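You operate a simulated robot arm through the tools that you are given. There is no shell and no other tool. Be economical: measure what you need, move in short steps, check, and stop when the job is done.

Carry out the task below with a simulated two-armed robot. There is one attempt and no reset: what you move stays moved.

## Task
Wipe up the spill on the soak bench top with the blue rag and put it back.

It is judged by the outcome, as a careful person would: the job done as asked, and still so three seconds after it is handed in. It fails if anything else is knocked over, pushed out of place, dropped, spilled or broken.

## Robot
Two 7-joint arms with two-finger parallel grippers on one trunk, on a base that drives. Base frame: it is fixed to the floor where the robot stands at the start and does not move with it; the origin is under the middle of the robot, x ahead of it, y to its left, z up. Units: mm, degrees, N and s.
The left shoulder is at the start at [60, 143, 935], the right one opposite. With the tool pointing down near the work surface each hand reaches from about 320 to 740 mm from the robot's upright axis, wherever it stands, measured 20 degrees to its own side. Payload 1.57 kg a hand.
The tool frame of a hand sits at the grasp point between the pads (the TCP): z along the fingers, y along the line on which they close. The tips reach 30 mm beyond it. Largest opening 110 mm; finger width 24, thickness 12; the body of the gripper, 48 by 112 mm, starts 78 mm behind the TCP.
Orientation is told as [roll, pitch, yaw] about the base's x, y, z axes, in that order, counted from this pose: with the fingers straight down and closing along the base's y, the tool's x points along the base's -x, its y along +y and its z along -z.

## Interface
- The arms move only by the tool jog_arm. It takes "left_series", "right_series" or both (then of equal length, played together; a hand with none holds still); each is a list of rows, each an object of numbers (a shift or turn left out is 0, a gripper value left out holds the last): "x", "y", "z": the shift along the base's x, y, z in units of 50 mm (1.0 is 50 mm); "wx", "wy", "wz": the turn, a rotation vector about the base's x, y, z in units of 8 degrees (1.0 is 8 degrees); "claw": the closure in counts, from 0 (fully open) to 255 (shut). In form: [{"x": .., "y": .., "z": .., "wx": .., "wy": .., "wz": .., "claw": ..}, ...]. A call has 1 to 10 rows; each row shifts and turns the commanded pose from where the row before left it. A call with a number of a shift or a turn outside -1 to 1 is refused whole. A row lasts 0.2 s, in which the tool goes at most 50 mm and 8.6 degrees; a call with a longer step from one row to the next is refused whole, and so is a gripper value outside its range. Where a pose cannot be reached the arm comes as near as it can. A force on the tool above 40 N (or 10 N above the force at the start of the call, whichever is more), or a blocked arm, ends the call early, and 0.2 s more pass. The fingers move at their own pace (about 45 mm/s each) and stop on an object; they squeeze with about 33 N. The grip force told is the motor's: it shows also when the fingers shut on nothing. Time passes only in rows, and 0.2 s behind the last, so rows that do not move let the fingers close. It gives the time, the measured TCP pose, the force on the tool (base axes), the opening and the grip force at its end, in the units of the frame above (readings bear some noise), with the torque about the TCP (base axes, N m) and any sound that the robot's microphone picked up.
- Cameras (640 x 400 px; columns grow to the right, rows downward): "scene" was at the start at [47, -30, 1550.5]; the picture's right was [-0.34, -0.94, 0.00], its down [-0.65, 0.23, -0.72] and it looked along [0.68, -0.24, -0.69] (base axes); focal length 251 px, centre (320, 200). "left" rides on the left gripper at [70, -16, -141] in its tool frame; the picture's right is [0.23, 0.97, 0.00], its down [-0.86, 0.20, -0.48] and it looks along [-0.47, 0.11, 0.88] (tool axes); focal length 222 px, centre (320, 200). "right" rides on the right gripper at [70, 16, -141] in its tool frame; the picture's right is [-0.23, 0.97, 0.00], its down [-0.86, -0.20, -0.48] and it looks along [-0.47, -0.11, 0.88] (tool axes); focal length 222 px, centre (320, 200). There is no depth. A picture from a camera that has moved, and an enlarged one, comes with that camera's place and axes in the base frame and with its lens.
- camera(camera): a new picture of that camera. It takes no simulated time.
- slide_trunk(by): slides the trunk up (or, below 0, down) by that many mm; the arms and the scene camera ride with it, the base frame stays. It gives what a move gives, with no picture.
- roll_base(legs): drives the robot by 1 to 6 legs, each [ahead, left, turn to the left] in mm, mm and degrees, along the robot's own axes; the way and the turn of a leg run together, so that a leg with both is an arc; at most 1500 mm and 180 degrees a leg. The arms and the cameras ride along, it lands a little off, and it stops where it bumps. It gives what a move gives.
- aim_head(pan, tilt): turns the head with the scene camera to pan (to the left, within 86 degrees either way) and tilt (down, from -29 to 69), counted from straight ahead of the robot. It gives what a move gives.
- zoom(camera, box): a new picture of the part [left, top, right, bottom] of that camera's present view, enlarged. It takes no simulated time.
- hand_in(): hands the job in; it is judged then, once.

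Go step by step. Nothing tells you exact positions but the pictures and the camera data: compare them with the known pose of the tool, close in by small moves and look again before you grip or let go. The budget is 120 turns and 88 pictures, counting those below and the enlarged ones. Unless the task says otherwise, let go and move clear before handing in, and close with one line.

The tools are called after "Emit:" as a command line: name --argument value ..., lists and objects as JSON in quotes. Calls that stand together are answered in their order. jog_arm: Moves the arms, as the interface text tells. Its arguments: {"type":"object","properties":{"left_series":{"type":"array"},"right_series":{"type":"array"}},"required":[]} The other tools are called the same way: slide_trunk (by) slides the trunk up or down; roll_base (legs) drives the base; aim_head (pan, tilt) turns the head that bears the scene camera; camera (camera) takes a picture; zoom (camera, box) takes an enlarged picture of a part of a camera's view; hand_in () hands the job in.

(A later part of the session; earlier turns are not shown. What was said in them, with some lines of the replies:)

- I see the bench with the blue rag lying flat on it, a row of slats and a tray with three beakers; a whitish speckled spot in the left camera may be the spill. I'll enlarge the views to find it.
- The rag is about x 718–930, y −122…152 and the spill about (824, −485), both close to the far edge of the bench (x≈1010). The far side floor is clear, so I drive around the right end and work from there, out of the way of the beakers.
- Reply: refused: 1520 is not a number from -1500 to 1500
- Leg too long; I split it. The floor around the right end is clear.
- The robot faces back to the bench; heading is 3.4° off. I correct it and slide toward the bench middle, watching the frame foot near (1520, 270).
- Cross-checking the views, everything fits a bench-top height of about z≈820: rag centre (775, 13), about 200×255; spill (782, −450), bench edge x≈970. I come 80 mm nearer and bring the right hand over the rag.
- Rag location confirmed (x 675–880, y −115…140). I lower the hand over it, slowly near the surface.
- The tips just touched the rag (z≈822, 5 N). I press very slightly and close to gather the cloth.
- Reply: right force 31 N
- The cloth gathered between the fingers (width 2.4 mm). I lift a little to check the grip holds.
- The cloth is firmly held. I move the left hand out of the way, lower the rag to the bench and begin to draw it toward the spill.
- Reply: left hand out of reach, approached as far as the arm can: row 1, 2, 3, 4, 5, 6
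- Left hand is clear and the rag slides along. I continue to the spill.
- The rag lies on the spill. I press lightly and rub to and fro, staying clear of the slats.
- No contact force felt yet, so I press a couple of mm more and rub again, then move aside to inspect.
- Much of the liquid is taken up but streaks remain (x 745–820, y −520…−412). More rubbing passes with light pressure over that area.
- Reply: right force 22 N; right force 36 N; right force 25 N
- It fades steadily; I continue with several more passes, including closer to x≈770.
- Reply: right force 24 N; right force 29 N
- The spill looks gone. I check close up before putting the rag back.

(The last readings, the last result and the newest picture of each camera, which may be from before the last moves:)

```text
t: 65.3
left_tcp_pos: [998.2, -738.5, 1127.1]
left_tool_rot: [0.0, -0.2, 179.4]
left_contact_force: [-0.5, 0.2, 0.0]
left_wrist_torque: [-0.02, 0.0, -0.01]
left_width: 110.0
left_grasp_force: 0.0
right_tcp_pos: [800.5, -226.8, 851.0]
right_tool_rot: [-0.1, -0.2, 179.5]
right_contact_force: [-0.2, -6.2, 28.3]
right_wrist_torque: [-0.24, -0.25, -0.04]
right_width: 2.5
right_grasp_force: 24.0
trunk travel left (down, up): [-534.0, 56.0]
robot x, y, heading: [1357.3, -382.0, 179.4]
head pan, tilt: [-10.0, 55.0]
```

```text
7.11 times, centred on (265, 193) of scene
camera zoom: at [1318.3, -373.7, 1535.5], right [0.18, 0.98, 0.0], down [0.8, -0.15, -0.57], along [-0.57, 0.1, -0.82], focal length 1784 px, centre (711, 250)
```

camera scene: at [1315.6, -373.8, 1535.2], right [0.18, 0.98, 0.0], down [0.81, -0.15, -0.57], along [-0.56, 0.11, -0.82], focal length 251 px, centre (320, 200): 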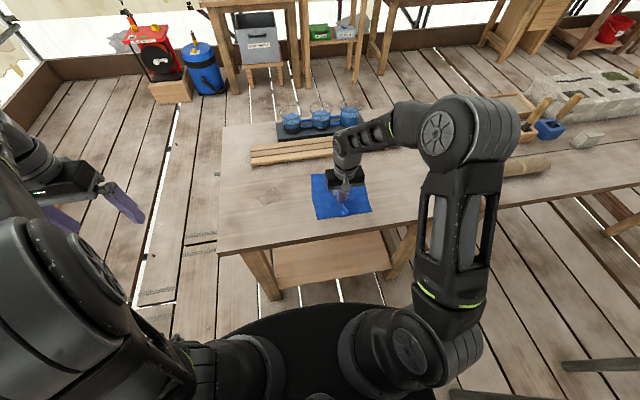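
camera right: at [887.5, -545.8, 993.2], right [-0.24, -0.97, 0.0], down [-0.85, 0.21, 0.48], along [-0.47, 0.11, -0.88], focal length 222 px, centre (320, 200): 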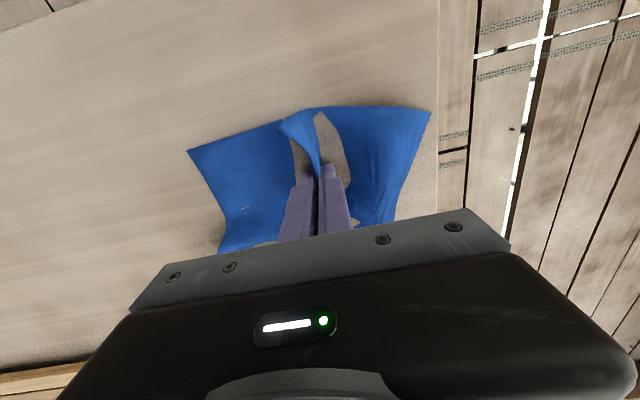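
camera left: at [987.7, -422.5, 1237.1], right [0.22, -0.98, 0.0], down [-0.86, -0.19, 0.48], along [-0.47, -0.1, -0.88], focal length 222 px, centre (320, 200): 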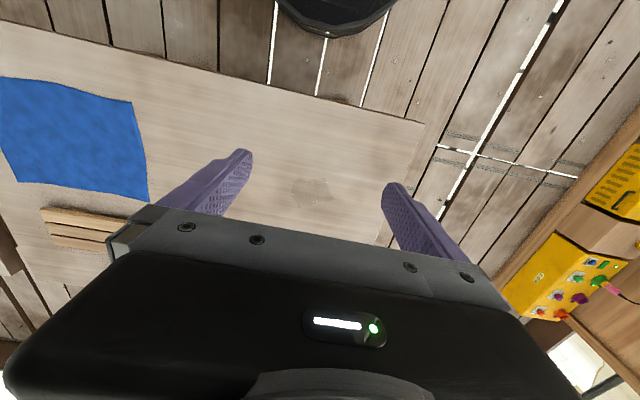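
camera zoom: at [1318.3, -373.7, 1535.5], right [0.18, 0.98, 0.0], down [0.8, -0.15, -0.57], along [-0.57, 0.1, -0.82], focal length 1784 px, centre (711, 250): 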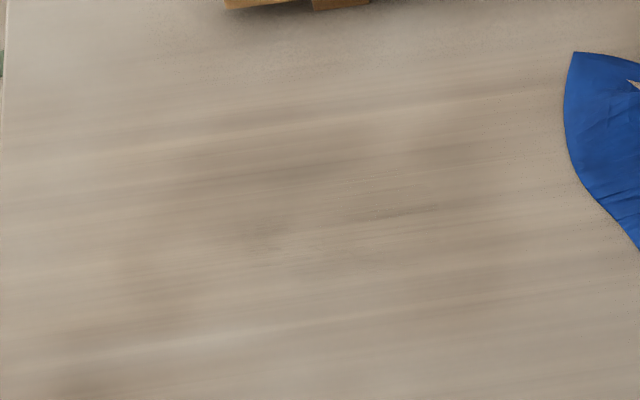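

A faint streak remains near (772, −430) and maybe (771, −499). One more set of passes there.

Emit:
jog_arm --right_series '[{"z": 0.08, "y": -0.9}, {"y": -0.9, "x": -0.3}, {"y": -0.8, "x": -0.2, "z": -0.06}, {"y": -0.8, "z": -0.02}, {"y": -0.8}, {"y": -0.8}, {"y": -0.8, "x": -0.1}, {"y": 0.8}, {"y": 0.8}, {"y": 0.8}]'

Emit:
jog_arm --right_series '[{"x": 0.15, "y": -0.4}, {"y": -0.8}, {"y": -0.8}, {"x": 0.15, "y": -0.4}, {"y": 0.8}, {"y": 0.8}, {"y": 0.8}, {"x": -0.15, "y": -0.8}, {"y": -0.8}, {"y": -0.8}]'

Emit:
jog_arm --right_series '[{"x": -0.1, "y": 0.8}, {"y": 0.8}, {"y": 0.8}, {"x": 0.2, "y": -0.8}, {"y": -0.8}, {"y": -0.8}, {"x": 0.3, "y": 0.8}, {"y": 0.8}, {"y": 0.8}]'

Emit:
jog_arm --right_series '[{"y": 0.9}, {"y": 0.9}, {"y": 0.9}, {"y": 0.9}, {"y": 0.9}]'

Emit:
zoom --camera "scene" --box '[215, 120, 375, 220]'

Emit:
zoom --camera "scene" --box '[220, 165, 310, 221]'

```text
t: 67.5
left_tcp_pos: [997.1, -738.1, 1125.9]
left_tool_rot: [0.0, -0.1, 179.4]
left_contact_force: [-0.3, -0.4, 0.6]
left_wrist_torque: [-0.06, 0.03, -0.01]
left_width: 109.7
left_grasp_force: 0.1
right_tcp_pos: [770.8, -393.8, 852.6]
right_tool_rot: [0.0, -0.1, 179.6]
right_contact_force: [0.7, 0.1, -0.3]
right_wrist_torque: [0.01, 0.0, 0.01]
right_width: 2.2
right_grasp_force: 23.5
trunk travel left (down, up): [-534.0, 56.0]
robot x, y, heading: [1358.6, -384.2, 179.4]
head pan, tilt: [-10.0, 55.0]
```

```text
t: 69.7
left_tcp_pos: [997.0, -738.0, 1126.3]
left_tool_rot: [0.0, -0.2, 179.5]
left_contact_force: [0.0, -0.5, -0.2]
left_wrist_torque: [0.06, 0.0, 0.0]
left_width: 109.8
left_grasp_force: 0.1
right_tcp_pos: [777.6, -512.9, 852.1]
right_tool_rot: [0.1, -0.1, 179.6]
right_contact_force: [0.2, 1.6, 6.7]
right_wrist_torque: [0.0, -0.02, 0.04]
right_width: 2.7
right_grasp_force: 23.9
trunk travel left (down, up): [-534.0, 56.0]
robot x, y, heading: [1360.0, -382.8, 179.8]
head pan, tilt: [-10.0, 55.0]
```

```text
t: 71.7
left_tcp_pos: [998.4, -737.3, 1127.0]
left_tool_rot: [0.0, -0.1, 179.5]
left_contact_force: [0.6, 1.0, -1.0]
left_wrist_torque: [0.02, 0.01, -0.03]
left_width: 110.2
left_grasp_force: 0.1
right_tcp_pos: [797.2, -396.6, 851.2]
right_tool_rot: [0.0, -0.1, 179.6]
right_contact_force: [0.7, -4.3, 18.5]
right_wrist_torque: [-0.13, -0.19, -0.02]
right_width: 2.3
right_grasp_force: 23.8
trunk travel left (down, up): [-534.0, 56.0]
robot x, y, heading: [1356.9, -386.3, 179.4]
head pan, tilt: [-10.0, 55.0]
```

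```text
t: 72.9
left_tcp_pos: [998.4, -739.1, 1125.7]
left_tool_rot: [0.0, -0.1, 179.5]
left_contact_force: [0.2, 1.1, -1.2]
left_wrist_torque: [-0.02, 0.0, -0.02]
left_width: 110.1
left_grasp_force: 0.1
right_tcp_pos: [798.1, -169.7, 851.8]
right_tool_rot: [0.1, -0.1, 179.5]
right_contact_force: [-0.7, -2.9, 15.2]
right_wrist_torque: [-0.17, -0.14, 0.0]
right_width: 2.6
right_grasp_force: 23.4
trunk travel left (down, up): [-534.0, 56.0]
robot x, y, heading: [1360.3, -384.3, 179.4]
head pan, tilt: [-10.0, 55.0]
```

```text
4.00 times, centred on (295, 170) of scene
camera zoom: at [1317.3, -372.9, 1535.4], right [0.18, 0.98, 0.0], down [0.8, -0.15, -0.57], along [-0.56, 0.1, -0.82], focal length 1004 px, centre (420, 320)
```

zoom: 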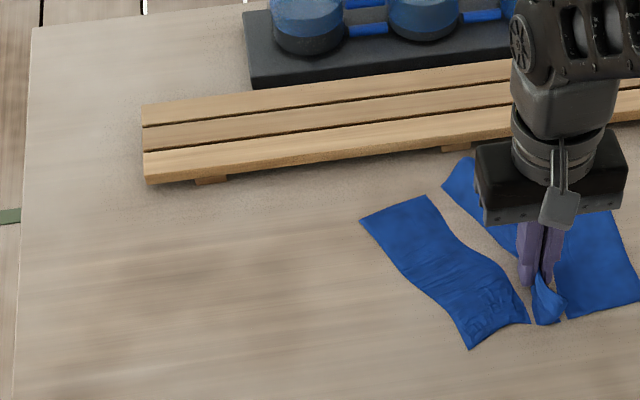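

```text
7.11 times, centred on (265, 193) of scene
camera zoom: at [1317.3, -372.9, 1535.4], right [0.18, 0.98, 0.0], down [0.8, -0.15, -0.57], along [-0.56, 0.1, -0.82], focal length 1784 px, centre (711, 250)
```

zoom: 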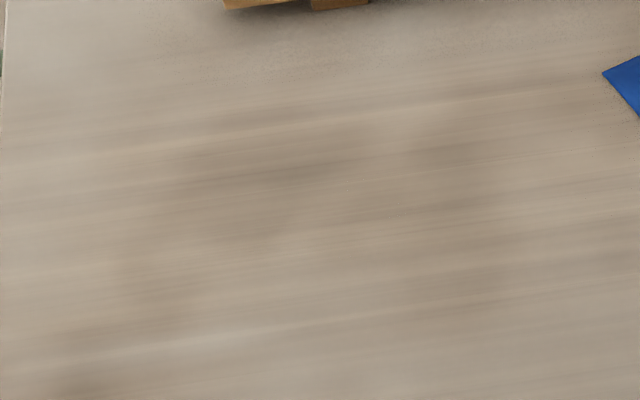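

The bench is clean. Now I carry the rag, slightly raised, back to its place (grip point at about (828, 6)).

Emit:
jog_arm --right_series '[{"z": 0.4}, {"z": 0.4, "x": 0.3}, {"y": 0.6, "x": 0.3}, {"y": 0.6}, {"y": 0.6}, {"y": 0.6}, {"y": 0.6}, {"y": 0.5}, {}]'

Emit:
zoom --camera "scene" --box '[280, 110, 500, 247]'

Emit:
camera --camera "right"

```text
t: 74.9
left_tcp_pos: [997.2, -738.8, 1125.1]
left_tool_rot: [-0.1, -0.2, 179.5]
left_contact_force: [0.4, 0.8, -0.3]
left_wrist_torque: [-0.02, 0.0, 0.0]
left_width: 110.0
left_grasp_force: 0.1
right_tcp_pos: [828.8, 6.1, 890.5]
right_tool_rot: [-0.1, 0.0, 179.4]
right_contact_force: [-0.6, -0.6, -0.1]
right_wrist_torque: [-0.01, 0.01, -0.01]
right_width: 2.3
right_grasp_force: 24.2
trunk travel left (down, up): [-534.0, 56.0]
robot x, y, heading: [1358.6, -385.7, 179.4]
head pan, tilt: [-10.0, 55.0]
```

```text
2.91 times, centred on (390, 178) of scene
camera zoom: at [1315.7, -373.0, 1535.2], right [0.18, 0.98, 0.0], down [0.81, -0.15, -0.57], along [-0.56, 0.1, -0.82], focal length 730 px, centre (116, 262)
```

zoom: 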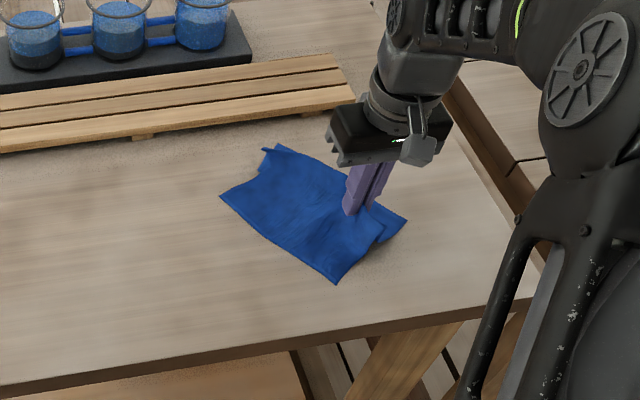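

```text
51 pictures are left
camera right: at [898.8, -8.9, 1033.5], right [-0.24, -0.97, 0.0], down [-0.85, 0.21, 0.48], along [-0.47, 0.11, -0.88], focal length 222 px, centre (320, 200)
```

right: 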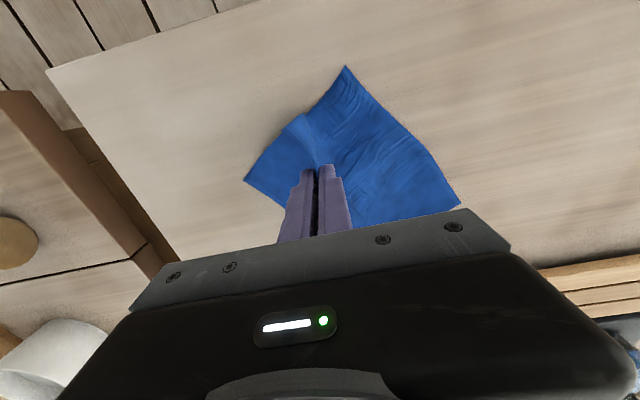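

The rag is back but twisted about 33° and trailing a bit. I turn the wrist to square it and shift it slightly, then look.

Emit:
jog_arm --right_series '[{"wz": -0.9, "z": 0.3}, {"wz": -1}, {"wz": -1, "y": 0.3}, {"wz": -1, "y": 0.3}, {"wz": -0.6, "y": 0.3}, {}]'

Emit:
zoom --camera "scene" --box '[280, 110, 500, 247]'

```text
t: 76.3
left_tcp_pos: [996.8, -737.7, 1125.5]
left_tool_rot: [0.0, -0.2, 179.5]
left_contact_force: [0.3, 0.2, -0.4]
left_wrist_torque: [0.02, 0.01, 0.02]
left_width: 110.0
left_grasp_force: 0.2
right_tcp_pos: [827.1, 51.5, 905.7]
right_tool_rot: [0.1, 0.0, 143.3]
right_contact_force: [1.0, -0.3, 0.2]
right_wrist_torque: [0.0, -0.03, 0.04]
right_width: 2.5
right_grasp_force: 24.0
trunk travel left (down, up): [-534.0, 56.0]
robot x, y, heading: [1357.6, -384.7, 179.5]
head pan, tilt: [-10.0, 55.0]
```

```text
2.91 times, centred on (390, 178) of scene
camera zoom: at [1315.7, -372.9, 1535.2], right [0.18, 0.98, 0.0], down [0.81, -0.15, -0.57], along [-0.56, 0.1, -0.82], focal length 730 px, centre (116, 262)
```

zoom: 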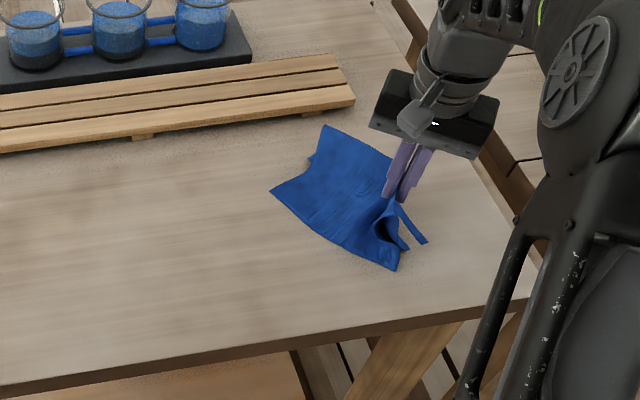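

Emit:
jog_arm --right_series '[{"z": -0.3, "wz": -0.6}, {"z": -0.3, "y": -0.2, "wz": -0.6}, {"z": -0.2, "y": -0.3}, {"z": -0.2, "y": -0.2}, {}]'

Emit:
jog_arm --right_series '[{"claw": 120}, {}, {}, {}, {"z": 0.4}, {"z": 0.8}, {"z": 0.8, "x": 0.6, "y": 0.3}, {"z": 0.8, "x": 0.6, "y": 0.3}]'

Emit:
zoom --camera "scene" --box '[280, 110, 500, 247]'

Emit:
camera --camera "right"

```text
t: 77.5
left_tcp_pos: [997.2, -738.2, 1126.0]
left_tool_rot: [0.1, -0.1, 179.5]
left_contact_force: [0.4, -0.6, -0.1]
left_wrist_torque: [0.0, 0.0, 0.0]
left_width: 110.1
left_grasp_force: 0.0
right_tcp_pos: [827.0, 14.8, 856.7]
right_tool_rot: [0.0, 0.0, 133.9]
right_contact_force: [0.1, 0.3, 2.3]
right_wrist_torque: [0.05, 0.04, 0.0]
right_width: 2.4
right_grasp_force: 23.6
trunk travel left (down, up): [-534.0, 56.0]
robot x, y, heading: [1357.4, -384.9, 179.9]
head pan, tilt: [-10.0, 55.0]
```

```text
refused: row 7 steps farther than a row can; nothing moved
```

```text
2.91 times, centred on (390, 178) of scene
camera zoom: at [1315.9, -372.7, 1535.3], right [0.18, 0.98, 0.0], down [0.81, -0.15, -0.57], along [-0.56, 0.1, -0.82], focal length 730 px, centre (116, 262)
```

zoom: 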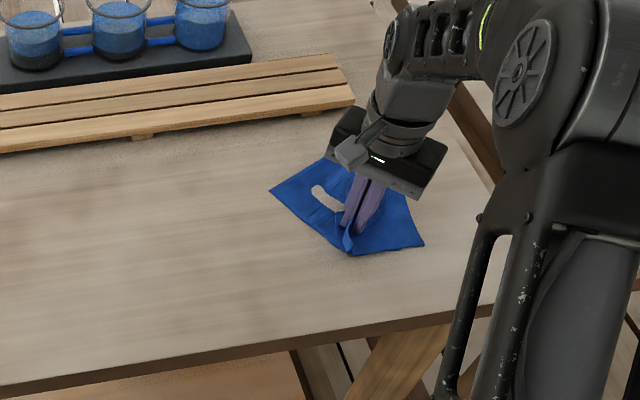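

```text
48 pictures are left
camera right: at [864.7, -45.2, 998.6], right [-0.86, -0.51, 0.0], down [-0.45, 0.75, 0.48], along [-0.24, 0.41, -0.88], focal length 222 px, centre (320, 200)
```

right: 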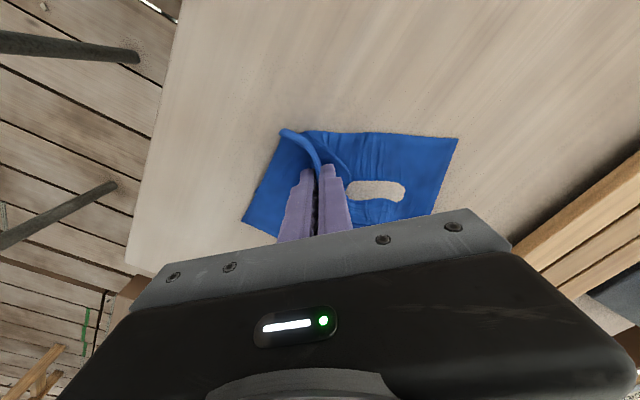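

The rag lies down near its place. I open the fingers, and rise.

Emit:
jog_arm --right_series '[{"claw": 120}, {}, {}, {}, {"z": 0.4}, {"z": 0.8}, {"z": 0.6, "x": 0.6, "y": 0.3}, {"z": 0.6, "x": 0.6, "y": 0.3}, {"x": 0.8}]'

Emit:
zoom --camera "scene" --box '[280, 110, 500, 247]'

Emit:
camera --camera "right"

```text
t: 79.5
left_tcp_pos: [998.5, -738.7, 1125.8]
left_tool_rot: [0.0, -0.1, 179.6]
left_contact_force: [0.8, -0.4, -0.6]
left_wrist_torque: [0.0, 0.03, 0.01]
left_width: 110.0
left_grasp_force: 0.0
right_tcp_pos: [926.9, 45.6, 975.0]
right_tool_rot: [-0.1, 0.1, 133.9]
right_contact_force: [0.6, 0.7, 0.3]
right_wrist_torque: [-0.04, 0.04, -0.01]
right_width: 57.9
right_grasp_force: 0.1
trunk travel left (down, up): [-534.0, 56.0]
robot x, y, heading: [1358.2, -380.7, 179.3]
head pan, tilt: [-10.0, 55.0]
```

```text
2.91 times, centred on (390, 178) of scene
camera zoom: at [1317.0, -372.6, 1535.3], right [0.18, 0.98, 0.0], down [0.81, -0.15, -0.57], along [-0.56, 0.1, -0.82], focal length 730 px, centre (116, 262)
```

zoom: 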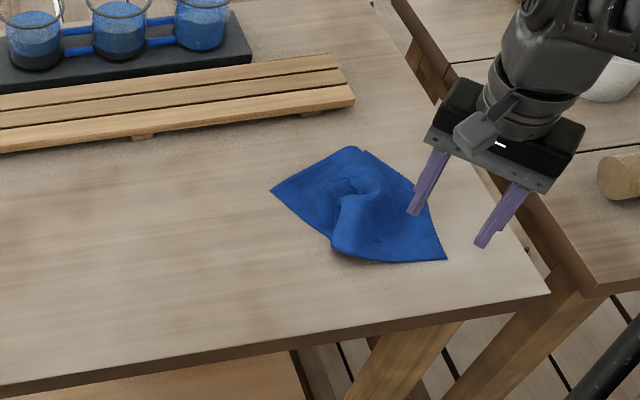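

```text
46 pictures are left
camera right: at [964.6, -14.8, 1117.1], right [-0.86, -0.51, 0.0], down [-0.45, 0.75, 0.48], along [-0.25, 0.41, -0.88], focal length 222 px, centre (320, 200)
```

right: 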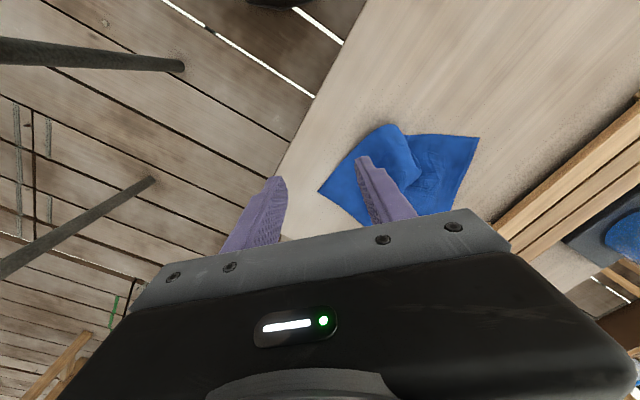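

The rag is roughly in its place but crumpled. I raise and square the hand to look at it from above and then smooth it out.

Emit:
jog_arm --right_series '[{"z": 0.5, "wz": 1, "claw": 0}, {"z": 0.5, "wz": 1}, {"wz": 1, "y": -0.4}, {"wz": 1, "x": -0.8}, {"wz": 1, "x": -0.8}, {"wz": 0.7, "x": -0.5}]'

Emit:
camera --camera "right"

Emit:
zoom --camera "right" --box '[200, 30, 460, 220]'

```text
t: 80.9
left_tcp_pos: [996.2, -737.7, 1126.2]
left_tool_rot: [-0.1, 0.1, 179.5]
left_contact_force: [0.4, 0.6, -0.5]
left_wrist_torque: [0.02, -0.02, -0.01]
left_width: 109.9
left_grasp_force: 0.1
right_tcp_pos: [821.6, 25.7, 1024.5]
right_tool_rot: [0.0, 0.1, 179.6]
right_contact_force: [0.1, -1.1, -0.5]
right_wrist_torque: [0.0, -0.03, 0.01]
right_width: 110.0
right_grasp_force: 0.0
trunk travel left (down, up): [-534.0, 56.0]
robot x, y, heading: [1357.2, -381.4, 179.6]
head pan, tilt: [-10.0, 55.0]
```

```text
45 pictures are left
camera right: at [891.7, 10.2, 1166.4], right [-0.23, -0.97, 0.0], down [-0.85, 0.21, 0.48], along [-0.46, 0.11, -0.88], focal length 222 px, centre (320, 200)
```

right: 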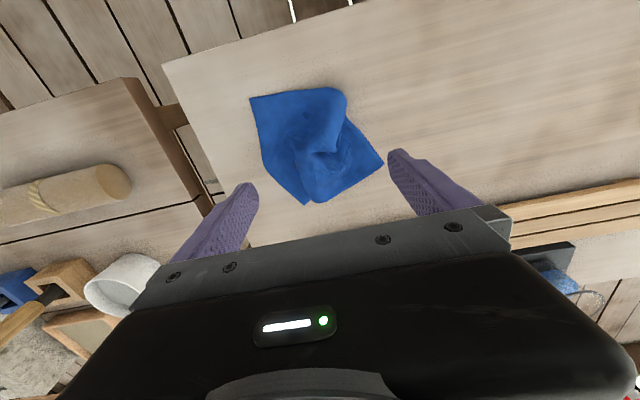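

```text
2.11 times, centred on (330, 125) of right
camera zoom: at [891.7, 10.2, 1166.4], right [-0.23, -0.97, 0.0], down [-0.85, 0.21, 0.48], along [-0.46, 0.11, -0.88], focal length 468 px, centre (299, 358)
```

zoom: 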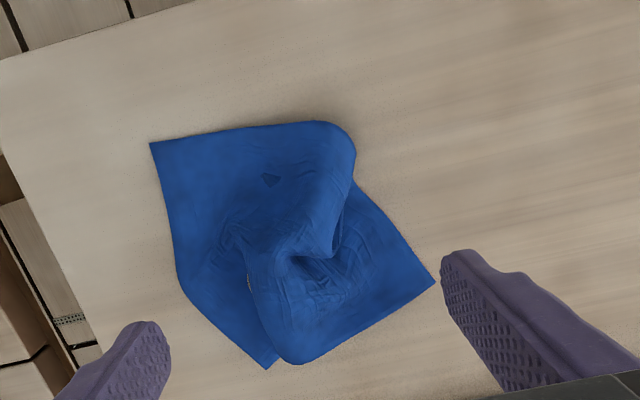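

Corners seen: A (893,111), C (751,−62), D (708,81), with B tucked under a fold near (877,−8). I pinch corner C and pull it out toward (680,−112).

Emit:
jog_arm --right_series '[{"x": -0.57, "y": -0.74, "claw": 185}, {"x": -0.57, "y": -0.74}, {"z": -0.9}, {"z": -0.9}, {"z": -0.8}, {"z": -0.4}, {"z": -0.2}, {"z": -0.14}, {"z": -0.08}]'

Emit:
zoom --camera "right" --box '[160, 0, 480, 220]'

```text
t: 82.9
left_tcp_pos: [997.1, -738.4, 1126.3]
left_tool_rot: [0.0, -0.1, 179.5]
left_contact_force: [0.4, 0.6, -0.8]
left_wrist_torque: [-0.01, -0.01, -0.01]
left_width: 109.7
left_grasp_force: 0.0
right_tcp_pos: [766.3, -47.6, 855.3]
right_tool_rot: [0.0, 0.0, 179.5]
right_contact_force: [0.5, -0.5, -0.9]
right_wrist_torque: [-0.03, 0.02, -0.02]
right_width: 30.5
right_grasp_force: 0.1
trunk travel left (down, up): [-534.0, 56.0]
robot x, y, heading: [1355.7, -383.9, 179.3]
head pan, tilt: [-10.0, 55.0]
```

```text
1.82 times, centred on (320, 110) of right
camera zoom: at [836.3, -63.0, 997.8], right [-0.24, -0.97, 0.0], down [-0.85, 0.21, 0.48], along [-0.46, 0.11, -0.88], focal length 404 px, centre (320, 364)
```

zoom: 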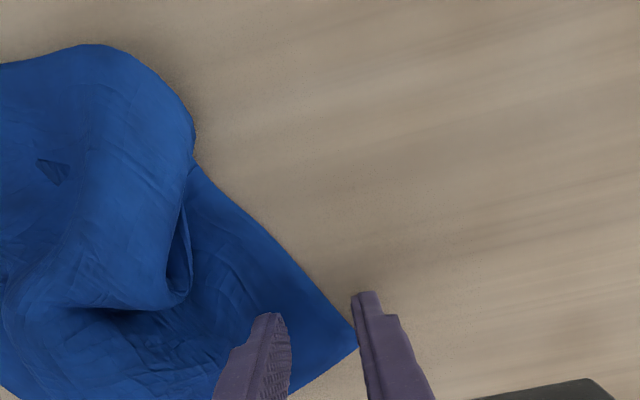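

Emit:
jog_arm --right_series '[{"y": 0.1, "z": -0.06}, {"claw": 255}, {}, {}, {}, {"z": 0.1}, {"x": -0.5, "y": -0.35}, {"x": -0.5, "y": -0.35}, {"x": -0.5, "y": -0.35}, {}]'

Emit:
zoom --camera "scene" --box '[280, 110, 500, 247]'

Emit:
camera --camera "right"

```text
t: 85.1
left_tcp_pos: [997.6, -737.9, 1127.8]
left_tool_rot: [0.0, -0.1, 179.5]
left_contact_force: [0.2, 0.4, -0.5]
left_wrist_torque: [-0.03, 0.0, 0.03]
left_width: 110.1
left_grasp_force: 0.1
right_tcp_pos: [691.2, -96.1, 856.7]
right_tool_rot: [-0.1, -0.1, 179.5]
right_contact_force: [-0.1, 0.1, 0.3]
right_wrist_torque: [0.0, 0.01, 0.0]
right_width: 0.2
right_grasp_force: 21.7
trunk travel left (down, up): [-534.0, 56.0]
robot x, y, heading: [1356.8, -387.6, 179.6]
head pan, tilt: [-10.0, 55.0]
```

```text
2.91 times, centred on (390, 178) of scene
camera zoom: at [1316.2, -372.6, 1535.3], right [0.18, 0.98, 0.0], down [0.81, -0.15, -0.57], along [-0.56, 0.1, -0.82], focal length 730 px, centre (116, 262)
```

zoom: 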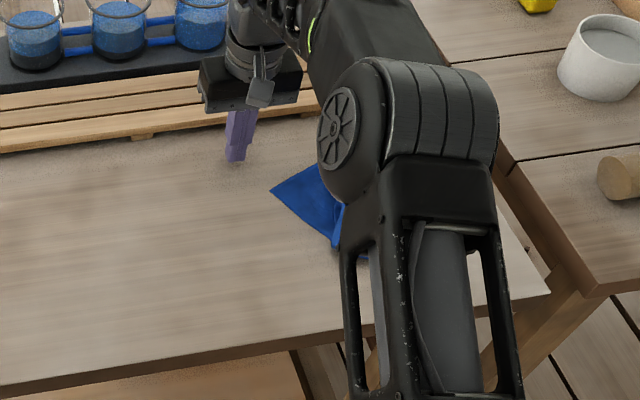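

```text
41 pictures are left
camera right: at [761.7, -112.2, 998.8], right [-0.24, -0.97, 0.0], down [-0.85, 0.21, 0.48], along [-0.47, 0.11, -0.88], focal length 222 px, centre (320, 200)
```

right: 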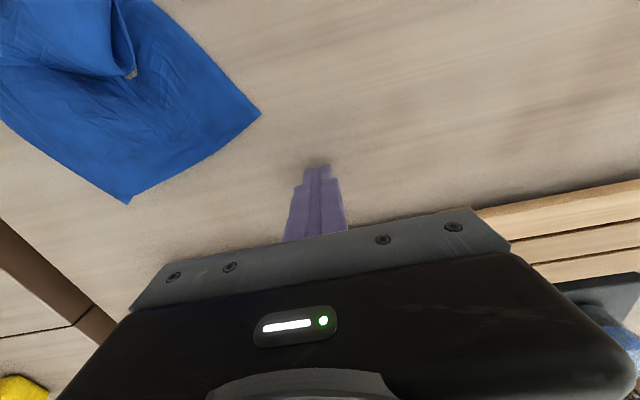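

The corner slipped out. I retry further in with a wider opening and firmer press.

Emit:
jog_arm --right_series '[{"z": 0.8, "claw": 145}, {"x": 0.8, "y": 0.5}, {"x": 0.84, "y": 0.5}, {"y": 0.1}, {"z": -0.4}, {"z": -0.3}, {"z": -0.12}, {"z": -0.06}, {"z": -0.04}]'

Emit:
zoom --camera "right" --box '[160, 0, 480, 220]'

```text
t: 87.1
left_tcp_pos: [997.1, -738.1, 1126.2]
left_tool_rot: [0.1, -0.1, 179.5]
left_contact_force: [0.5, -0.2, -0.3]
left_wrist_torque: [-0.01, 0.0, -0.04]
left_width: 110.0
left_grasp_force: 0.1
right_tcp_pos: [772.6, -38.9, 852.5]
right_tool_rot: [0.0, -0.2, 179.5]
right_contact_force: [0.8, -0.4, 6.4]
right_wrist_torque: [0.16, -0.03, 0.0]
right_width: 47.3
right_grasp_force: 0.0
trunk travel left (down, up): [-534.0, 56.0]
robot x, y, heading: [1356.1, -381.6, 179.4]
head pan, tilt: [-10.0, 55.0]
```

```text
1.82 times, centred on (320, 110) of right
camera zoom: at [843.6, -55.2, 993.8], right [-0.24, -0.97, 0.0], down [-0.85, 0.21, 0.48], along [-0.47, 0.11, -0.88], focal length 404 px, centre (320, 364)
```

zoom: 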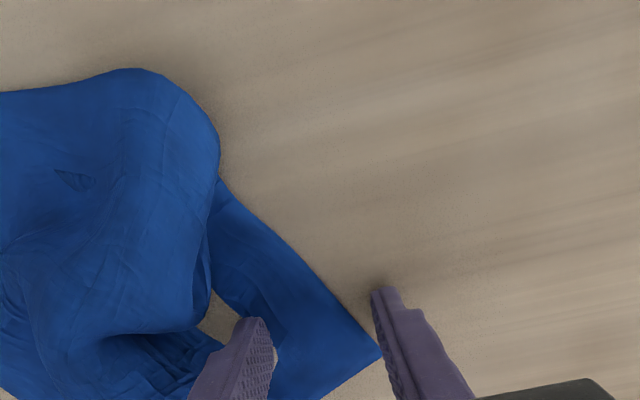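

Emit:
jog_arm --right_series '[{"z": 0.12}, {"y": 0.24, "x": 0.1}, {"z": -0.12}, {"z": -0.03}, {"claw": 255}, {}, {}, {}, {}, {}]'

Emit:
camera --camera "right"

```text
t: 89.3
left_tcp_pos: [998.4, -738.2, 1126.0]
left_tool_rot: [-0.1, -0.3, 179.4]
left_contact_force: [-0.2, 0.2, 0.2]
left_wrist_torque: [0.02, -0.03, -0.01]
left_width: 110.3
left_grasp_force: 0.0
right_tcp_pos: [778.2, -29.0, 852.4]
right_tool_rot: [-0.1, -0.1, 179.4]
right_contact_force: [-2.2, 1.3, 27.7]
right_wrist_torque: [0.07, -0.04, -0.03]
right_width: 0.2
right_grasp_force: 21.1
trunk travel left (down, up): [-534.0, 56.0]
robot x, y, heading: [1354.5, -383.2, 179.1]
head pan, tilt: [-10.0, 55.0]
```

```text
39 pictures are left
camera right: at [849.3, -44.6, 993.6], right [-0.24, -0.97, 0.0], down [-0.85, 0.21, 0.48], along [-0.47, 0.11, -0.88], focal length 222 px, centre (320, 200)
```

right: 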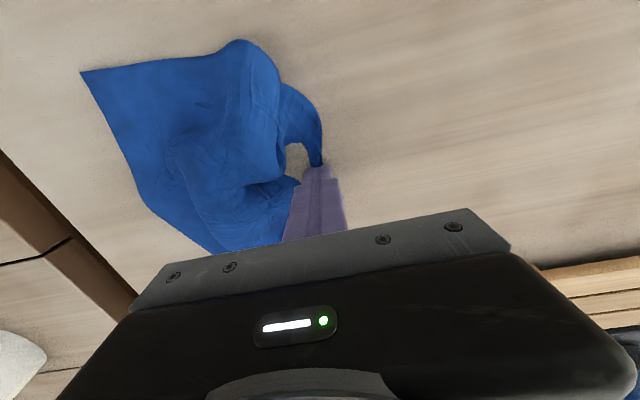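

Perhaps only pressed rather than pinched; I try pulling at this pressure and look.

Emit:
jog_arm --right_series '[{"x": -0.3, "y": -0.25}, {"x": -0.3, "y": -0.25}, {"x": -0.3, "y": -0.25}, {"x": -0.3, "y": -0.25}]'

Emit:
camera --camera "right"

```text
t: 90.3
left_tcp_pos: [999.8, -738.8, 1126.5]
left_tool_rot: [0.0, -0.2, 179.5]
left_contact_force: [-0.5, 0.3, -0.4]
left_wrist_torque: [0.0, 0.03, 0.02]
left_width: 110.2
left_grasp_force: 0.0
right_tcp_pos: [719.3, -78.2, 852.2]
right_tool_rot: [-0.1, -0.3, 179.5]
right_contact_force: [7.2, 5.4, 23.8]
right_wrist_torque: [0.25, -0.23, 0.01]
right_width: 0.2
right_grasp_force: 21.4
trunk travel left (down, up): [-534.0, 56.0]
robot x, y, heading: [1357.3, -385.1, 179.5]
head pan, tilt: [-10.0, 55.0]
```

```text
38 pictures are left
camera right: at [790.3, -94.4, 993.7], right [-0.24, -0.97, 0.0], down [-0.85, 0.21, 0.48], along [-0.47, 0.11, -0.88], focal length 222 px, centre (320, 200)
```

right: 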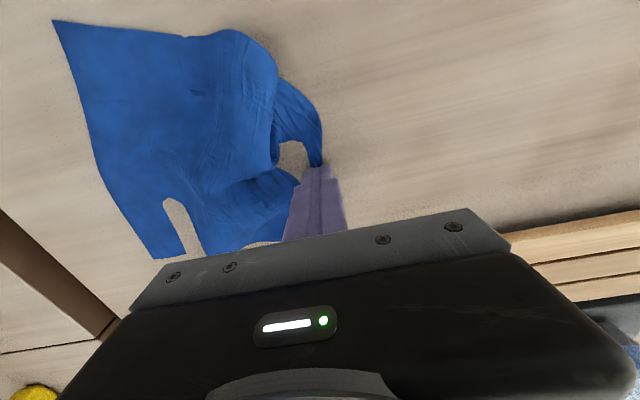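

Pressing and dragging works. I finish C, then press-drag A outward to (865,130).

Emit:
jog_arm --right_series '[{"x": -0.3, "y": -0.3}, {"x": -0.1, "y": -0.3}, {"claw": 200}, {}, {"z": 0.8}, {"z": 0.9}, {"z": 0.9}, {"x": 0.7, "y": 0.6}, {"x": 0.7, "y": 0.6, "claw": 255}, {"x": 0.7, "y": 0.6}]'

Emit:
camera --camera "right"

```text
t: 92.5
left_tcp_pos: [996.6, -736.5, 1126.3]
left_tool_rot: [0.0, -0.1, 179.4]
left_contact_force: [0.5, 0.7, -0.9]
left_wrist_torque: [-0.01, 0.04, 0.01]
left_width: 110.0
left_grasp_force: 0.0
right_tcp_pos: [803.1, -18.7, 979.4]
right_tool_rot: [0.0, 0.0, 179.5]
right_contact_force: [0.5, 0.1, -0.3]
right_wrist_torque: [-0.02, 0.0, 0.03]
right_width: 0.0
right_grasp_force: 16.1
trunk travel left (down, up): [-534.0, 56.0]
robot x, y, heading: [1353.7, -379.9, 179.8]
head pan, tilt: [-10.0, 55.0]
```

```text
37 pictures are left
camera right: at [874.3, -34.4, 1121.3], right [-0.24, -0.97, 0.0], down [-0.85, 0.21, 0.48], along [-0.47, 0.11, -0.88], focal length 222 px, centre (320, 200)
```

right: 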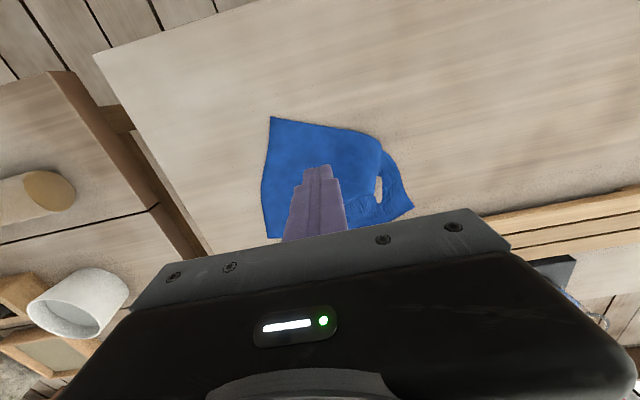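

Emit:
jog_arm --right_series '[{"x": 0.56, "y": 0.43}, {"y": 0.43}, {"z": -0.9}, {"z": -0.9}, {"z": -0.5}, {"z": -0.14}, {"z": -0.06}, {"z": -0.04}]'

Emit:
camera --camera "right"

```text
t: 94.3
left_tcp_pos: [996.9, -737.8, 1125.1]
left_tool_rot: [0.0, -0.1, 179.5]
left_contact_force: [0.5, 1.1, -0.4]
left_wrist_torque: [0.01, -0.03, -0.02]
left_width: 110.2
left_grasp_force: 0.2
right_tcp_pos: [830.9, 24.5, 851.7]
right_tool_rot: [0.0, 0.0, 179.6]
right_contact_force: [1.2, 0.3, 0.5]
right_wrist_torque: [0.01, -0.02, -0.02]
right_width: 0.0
right_grasp_force: 21.2
trunk travel left (down, up): [-534.0, 56.0]
robot x, y, heading: [1357.2, -381.9, 179.4]
head pan, tilt: [-10.0, 55.0]
```

```text
36 pictures are left
camera right: at [901.5, 9.0, 994.3], right [-0.24, -0.97, 0.0], down [-0.85, 0.21, 0.48], along [-0.47, 0.11, -0.88], focal length 222 px, centre (320, 200)
```

right: 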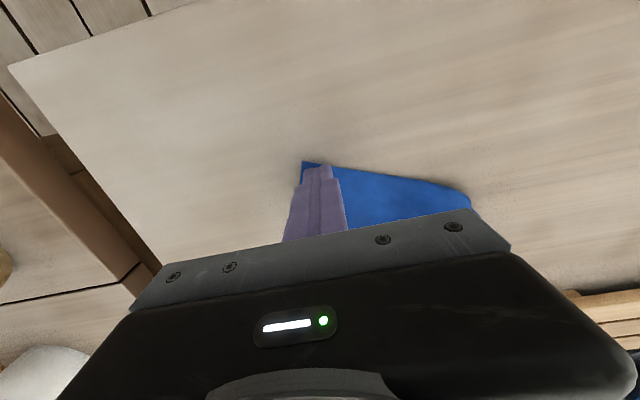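

Emit:
jog_arm --right_series '[{"z": 0.1}, {"x": -0.2, "y": -0.2}, {"z": -0.1}, {"z": -0.04}, {"z": -0.02}]'

```text
t: 95.5
left_tcp_pos: [998.5, -739.4, 1125.2]
left_tool_rot: [0.0, -0.1, 179.5]
left_contact_force: [-0.5, 0.2, 1.3]
left_wrist_torque: [-0.01, 0.02, -0.03]
left_width: 110.3
left_grasp_force: 0.2
right_tcp_pos: [820.8, 14.7, 851.9]
right_tool_rot: [0.0, -0.3, 179.5]
right_contact_force: [2.8, 0.0, 21.2]
right_wrist_torque: [0.02, -0.01, 0.02]
right_width: 0.3
right_grasp_force: 21.3
trunk travel left (down, up): [-534.0, 56.0]
robot x, y, heading: [1358.2, -384.2, 179.4]
head pan, tilt: [-10.0, 55.0]
```

Emit:
jog_arm --right_series '[{"x": 0.15, "y": 0.35}, {"x": 0.15, "y": 0.35}, {"x": 0.15, "y": 0.35}, {"x": 0.15, "y": 0.35}, {"x": 0.15, "y": 0.35}, {"x": 0.15, "y": 0.35}]'

Emit:
camera --camera "right"

```text
t: 96.9
left_tcp_pos: [999.0, -740.3, 1125.3]
left_tool_rot: [-0.1, 0.0, 179.5]
left_contact_force: [0.2, 0.4, -0.4]
left_wrist_torque: [0.0, 0.01, 0.0]
left_width: 109.9
left_grasp_force: 0.1
right_tcp_pos: [866.3, 118.3, 851.5]
right_tool_rot: [-0.1, -0.1, 179.5]
right_contact_force: [-3.5, -6.8, 27.5]
right_wrist_torque: [-0.19, 0.14, 0.03]
right_width: 0.0
right_grasp_force: 20.8
trunk travel left (down, up): [-534.0, 56.0]
robot x, y, heading: [1358.6, -385.7, 179.2]
head pan, tilt: [-10.0, 55.0]
```

```text
35 pictures are left
camera right: at [937.4, 102.1, 993.6], right [-0.24, -0.97, 0.0], down [-0.85, 0.21, 0.48], along [-0.47, 0.11, -0.88], focal length 222 px, centre (320, 200)
```

right: 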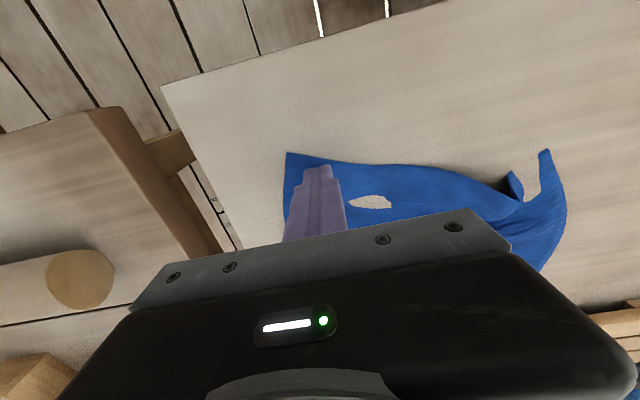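

The fold opens nicely; corner B has emerged near (845,−59). I raise and look.

Emit:
jog_arm --right_series '[{"z": 0.9}, {"z": 0.9}, {"z": 0.9}, {"z": 0.4, "y": -0.8}, {"y": -0.9}, {"y": -0.9}, {"x": 0.6, "y": -0.4}]'

Emit:
camera --camera "right"

Emit:
zoom --camera "scene" --box '[280, 110, 500, 247]'

```text
t: 98.5
left_tcp_pos: [998.0, -737.4, 1125.6]
left_tool_rot: [0.0, -0.1, 179.5]
left_contact_force: [0.3, -0.7, 0.9]
left_wrist_torque: [0.0, 0.02, 0.03]
left_width: 110.1
left_grasp_force: 0.1
right_tcp_pos: [896.8, -31.0, 1004.8]
right_tool_rot: [0.0, 0.0, 179.5]
right_contact_force: [0.6, 0.0, 0.0]
right_wrist_torque: [0.02, -0.03, 0.0]
right_width: 0.0
right_grasp_force: 21.4
trunk travel left (down, up): [-534.0, 56.0]
robot x, y, heading: [1355.6, -381.5, 179.6]
head pan, tilt: [-10.0, 55.0]
```

```text
34 pictures are left
camera right: at [966.9, -47.4, 1146.7], right [-0.24, -0.97, 0.0], down [-0.85, 0.21, 0.48], along [-0.47, 0.11, -0.88], focal length 222 px, centre (320, 200)
```

right: 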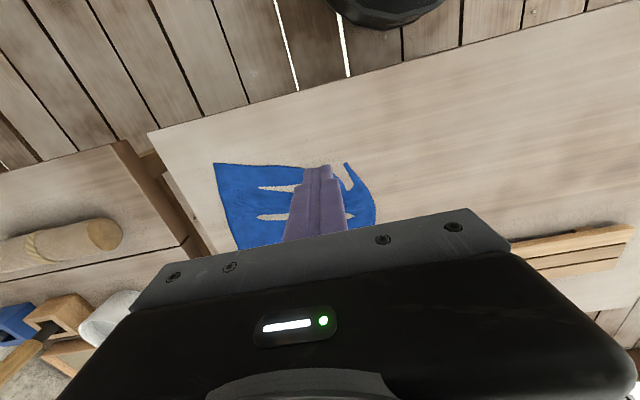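

```text
2.91 times, centred on (390, 178) of scene
camera zoom: at [1317.1, -372.7, 1535.3], right [0.18, 0.98, 0.0], down [0.81, -0.15, -0.57], along [-0.56, 0.1, -0.82], focal length 730 px, centre (116, 262)
```

zoom: 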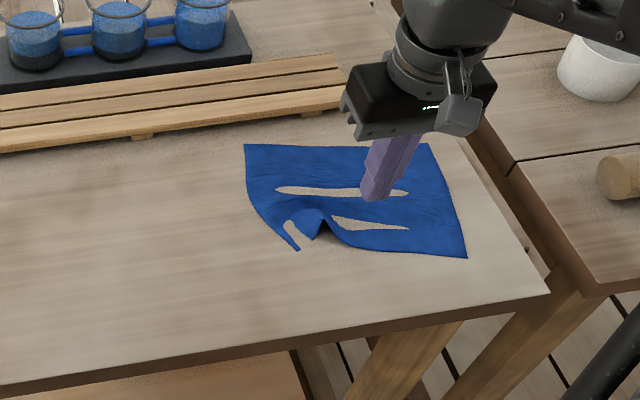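

Nearly flat. One more pull: corner B from (852,−68) out to about (878,−117).

Emit:
jog_arm --right_series '[{"x": -0.6, "y": -0.3}, {"x": -0.56, "y": -0.32}, {"z": -0.9}, {"z": -0.9}, {"z": -0.8}, {"z": -0.36}, {"z": -0.08}, {"z": -0.05}, {"z": -0.03}]'

Emit:
zoom --camera "right" --box '[160, 20, 480, 240]'

```text
t: 100.5
left_tcp_pos: [999.4, -739.2, 1126.3]
left_tool_rot: [-0.2, -0.2, 179.6]
left_contact_force: [-0.6, -0.5, -0.5]
left_wrist_torque: [-0.01, -0.01, -0.05]
left_width: 110.1
left_grasp_force: 0.1
right_tcp_pos: [836.2, -62.1, 852.1]
right_tool_rot: [-0.1, -0.5, 179.5]
right_contact_force: [-2.2, 0.4, 29.9]
right_wrist_torque: [0.04, 0.05, 0.05]
right_width: 0.0
right_grasp_force: 21.4
trunk travel left (down, up): [-534.0, 56.0]
robot x, y, heading: [1357.6, -381.7, 179.4]
head pan, tilt: [-10.0, 55.0]
```

```text
1.82 times, centred on (320, 130) of right
camera zoom: at [908.4, -78.6, 993.1], right [-0.24, -0.97, 0.0], down [-0.85, 0.21, 0.49], along [-0.47, 0.11, -0.87], focal length 404 px, centre (320, 327)
```

zoom: 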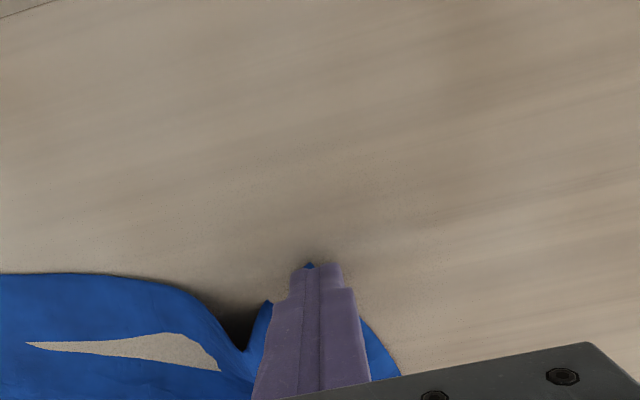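

Right on corner B. I drag it outward.

Emit:
jog_arm --right_series '[{"x": 0.15, "y": -0.25}, {"x": 0.15, "y": -0.25}, {"x": 0.15, "y": -0.25}, {"x": 0.1, "y": -0.25}, {"z": 0.8}, {"z": 0.9}, {"z": 0.9}, {"x": 0.9}, {"x": 0.9}]'

Emit:
zoom --camera "scene" --box '[280, 110, 500, 247]'

```text
t: 101.1
left_tcp_pos: [998.2, -739.7, 1125.8]
left_tool_rot: [0.0, -0.1, 179.5]
left_contact_force: [0.1, 0.4, 0.5]
left_wrist_torque: [0.01, -0.04, 0.0]
left_width: 110.1
left_grasp_force: 0.0
right_tcp_pos: [848.7, -82.3, 852.1]
right_tool_rot: [-0.2, -0.6, 179.4]
right_contact_force: [3.5, -1.2, 16.7]
right_wrist_torque: [-0.02, -0.18, -0.03]
right_width: 0.2
right_grasp_force: 21.0
trunk travel left (down, up): [-534.0, 56.0]
robot x, y, heading: [1360.5, -385.1, 179.6]
head pan, tilt: [-10.0, 55.0]
stopped in row 2 (right hand): the force on the tool passed its limit (the readings are from after the stop); the commanded pose is now the measured one
```

```text
2.91 times, centred on (390, 178) of scene
camera zoom: at [1317.1, -373.5, 1534.9], right [0.18, 0.98, 0.0], down [0.8, -0.15, -0.57], along [-0.56, 0.11, -0.82], focal length 730 px, centre (116, 262)
```

zoom: 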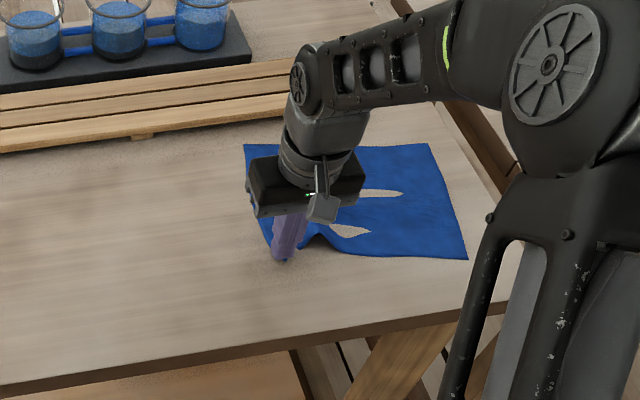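

Emit:
jog_arm --right_series '[{"x": 0.12, "y": -0.2}, {"x": 0.12, "y": -0.2}, {"x": 0.12, "y": -0.2}]'

Emit:
jog_arm --right_series '[{"z": 0.8}, {"z": 0.9}, {"z": 0.9}, {"x": 0.9}, {"x": 0.9}, {"x": 0.9}]'

Emit:
zoom --camera "scene" --box '[280, 110, 500, 247]'

```text
t: 101.9
left_tcp_pos: [998.2, -737.7, 1126.0]
left_tool_rot: [0.0, -0.1, 179.4]
left_contact_force: [0.3, 0.9, 0.3]
left_wrist_torque: [0.02, 0.02, 0.03]
left_width: 109.9
left_grasp_force: 0.1
right_tcp_pos: [866.7, -111.0, 851.8]
right_tool_rot: [-0.2, -0.5, 179.4]
right_contact_force: [-2.6, 3.9, 17.0]
right_wrist_torque: [0.1, 0.05, -0.05]
right_width: 0.0
right_grasp_force: 20.9
trunk travel left (down, up): [-534.0, 56.0]
robot x, y, heading: [1357.0, -384.2, 179.4]
head pan, tilt: [-10.0, 55.0]
```

```text
t: 103.3
left_tcp_pos: [997.8, -739.3, 1126.0]
left_tool_rot: [0.0, -0.1, 179.5]
left_contact_force: [0.3, 0.5, 0.3]
left_wrist_torque: [0.03, 0.01, -0.02]
left_width: 110.3
left_grasp_force: 0.1
right_tcp_pos: [1002.4, -111.7, 979.5]
right_tool_rot: [-0.1, -0.4, 179.4]
right_contact_force: [0.9, -0.1, 0.8]
right_wrist_torque: [-0.02, 0.04, 0.0]
right_width: 0.0
right_grasp_force: 20.8
trunk travel left (down, up): [-534.0, 56.0]
robot x, y, heading: [1356.1, -384.5, 179.6]
head pan, tilt: [-10.0, 55.0]
```

```text
2.91 times, centred on (390, 178) of scene
camera zoom: at [1317.1, -372.4, 1535.3], right [0.18, 0.98, 0.0], down [0.8, -0.15, -0.57], along [-0.56, 0.1, -0.82], focal length 730 px, centre (116, 262)
```

zoom: 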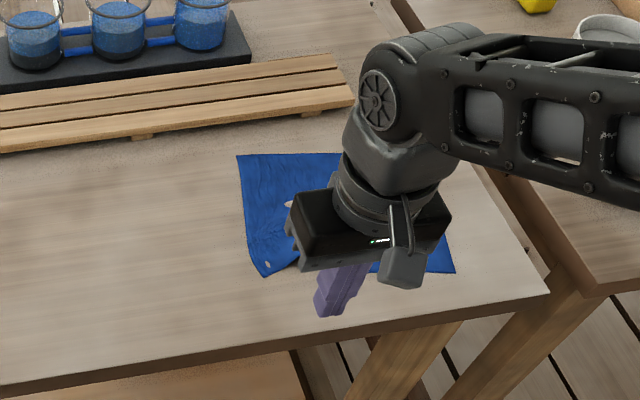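

Looks well spread. I retract the hand upward and aside for a full check.

Emit:
jog_arm --right_series '[{"z": 0.8, "claw": 0}, {"z": 0.8}, {"x": 0.4, "y": 0.7}, {"y": 0.9}, {"y": 0.9}, {"y": 0.9}]'

Emit:
camera --camera "scene"

Emit:
zoom --camera "scene" --box '[280, 110, 500, 247]'

```text
t: 104.7
left_tcp_pos: [997.2, -736.8, 1125.6]
left_tool_rot: [0.0, 0.0, 179.4]
left_contact_force: [0.3, -0.3, -0.3]
left_wrist_torque: [-0.03, -0.01, -0.01]
left_width: 109.9
left_grasp_force: 0.0
right_tcp_pos: [1023.5, 57.4, 1059.6]
right_tool_rot: [-0.2, -0.4, 179.5]
right_contact_force: [-0.3, 0.5, -0.1]
right_wrist_torque: [-0.01, 0.0, -0.03]
right_width: 109.9
right_grasp_force: 0.1
trunk travel left (down, up): [-534.0, 56.0]
robot x, y, heading: [1355.3, -384.2, 179.7]
head pan, tilt: [-10.0, 55.0]
```

```text
29 pictures are left
camera scene: at [1315.2, -371.8, 1535.2], right [0.18, 0.98, 0.0], down [0.81, -0.15, -0.57], along [-0.56, 0.1, -0.82], focal length 251 px, centre (320, 200)
```

scene: 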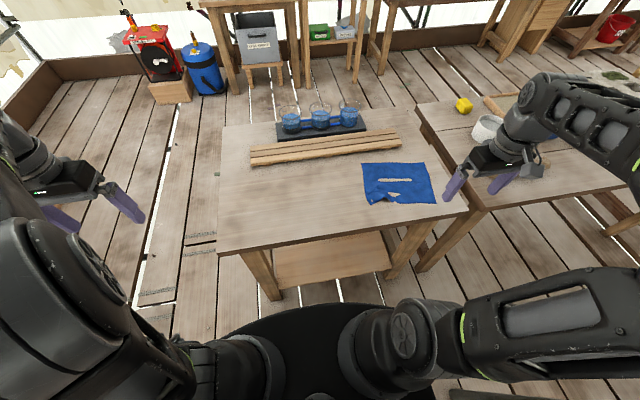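

```text
2.91 times, centred on (390, 178) of scene
camera zoom: at [1315.2, -371.8, 1535.2], right [0.18, 0.98, 0.0], down [0.81, -0.15, -0.57], along [-0.56, 0.1, -0.82], focal length 730 px, centre (116, 262)
```

zoom: 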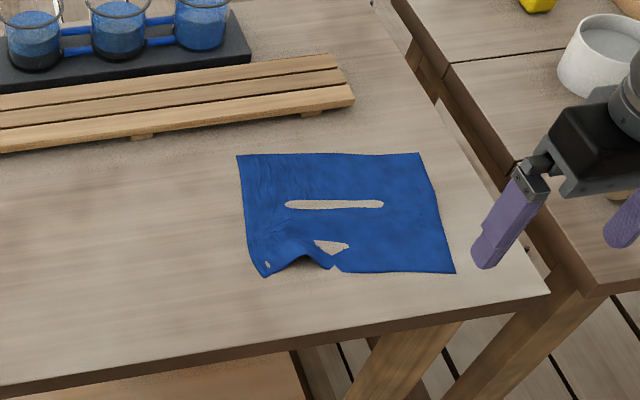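

The spill is gone. The rag lies flat within about 20 mm of where it started, and the slats, beakers and the rest haven't moved. Both hands are clear, so I'm handing in.

Emit:
hand_in

```text
The job is handed in.
```

I wiped up the spill with the blue rag and laid the rag back flat, within about 20 mm of where it was; nothing else on the bench was moved.
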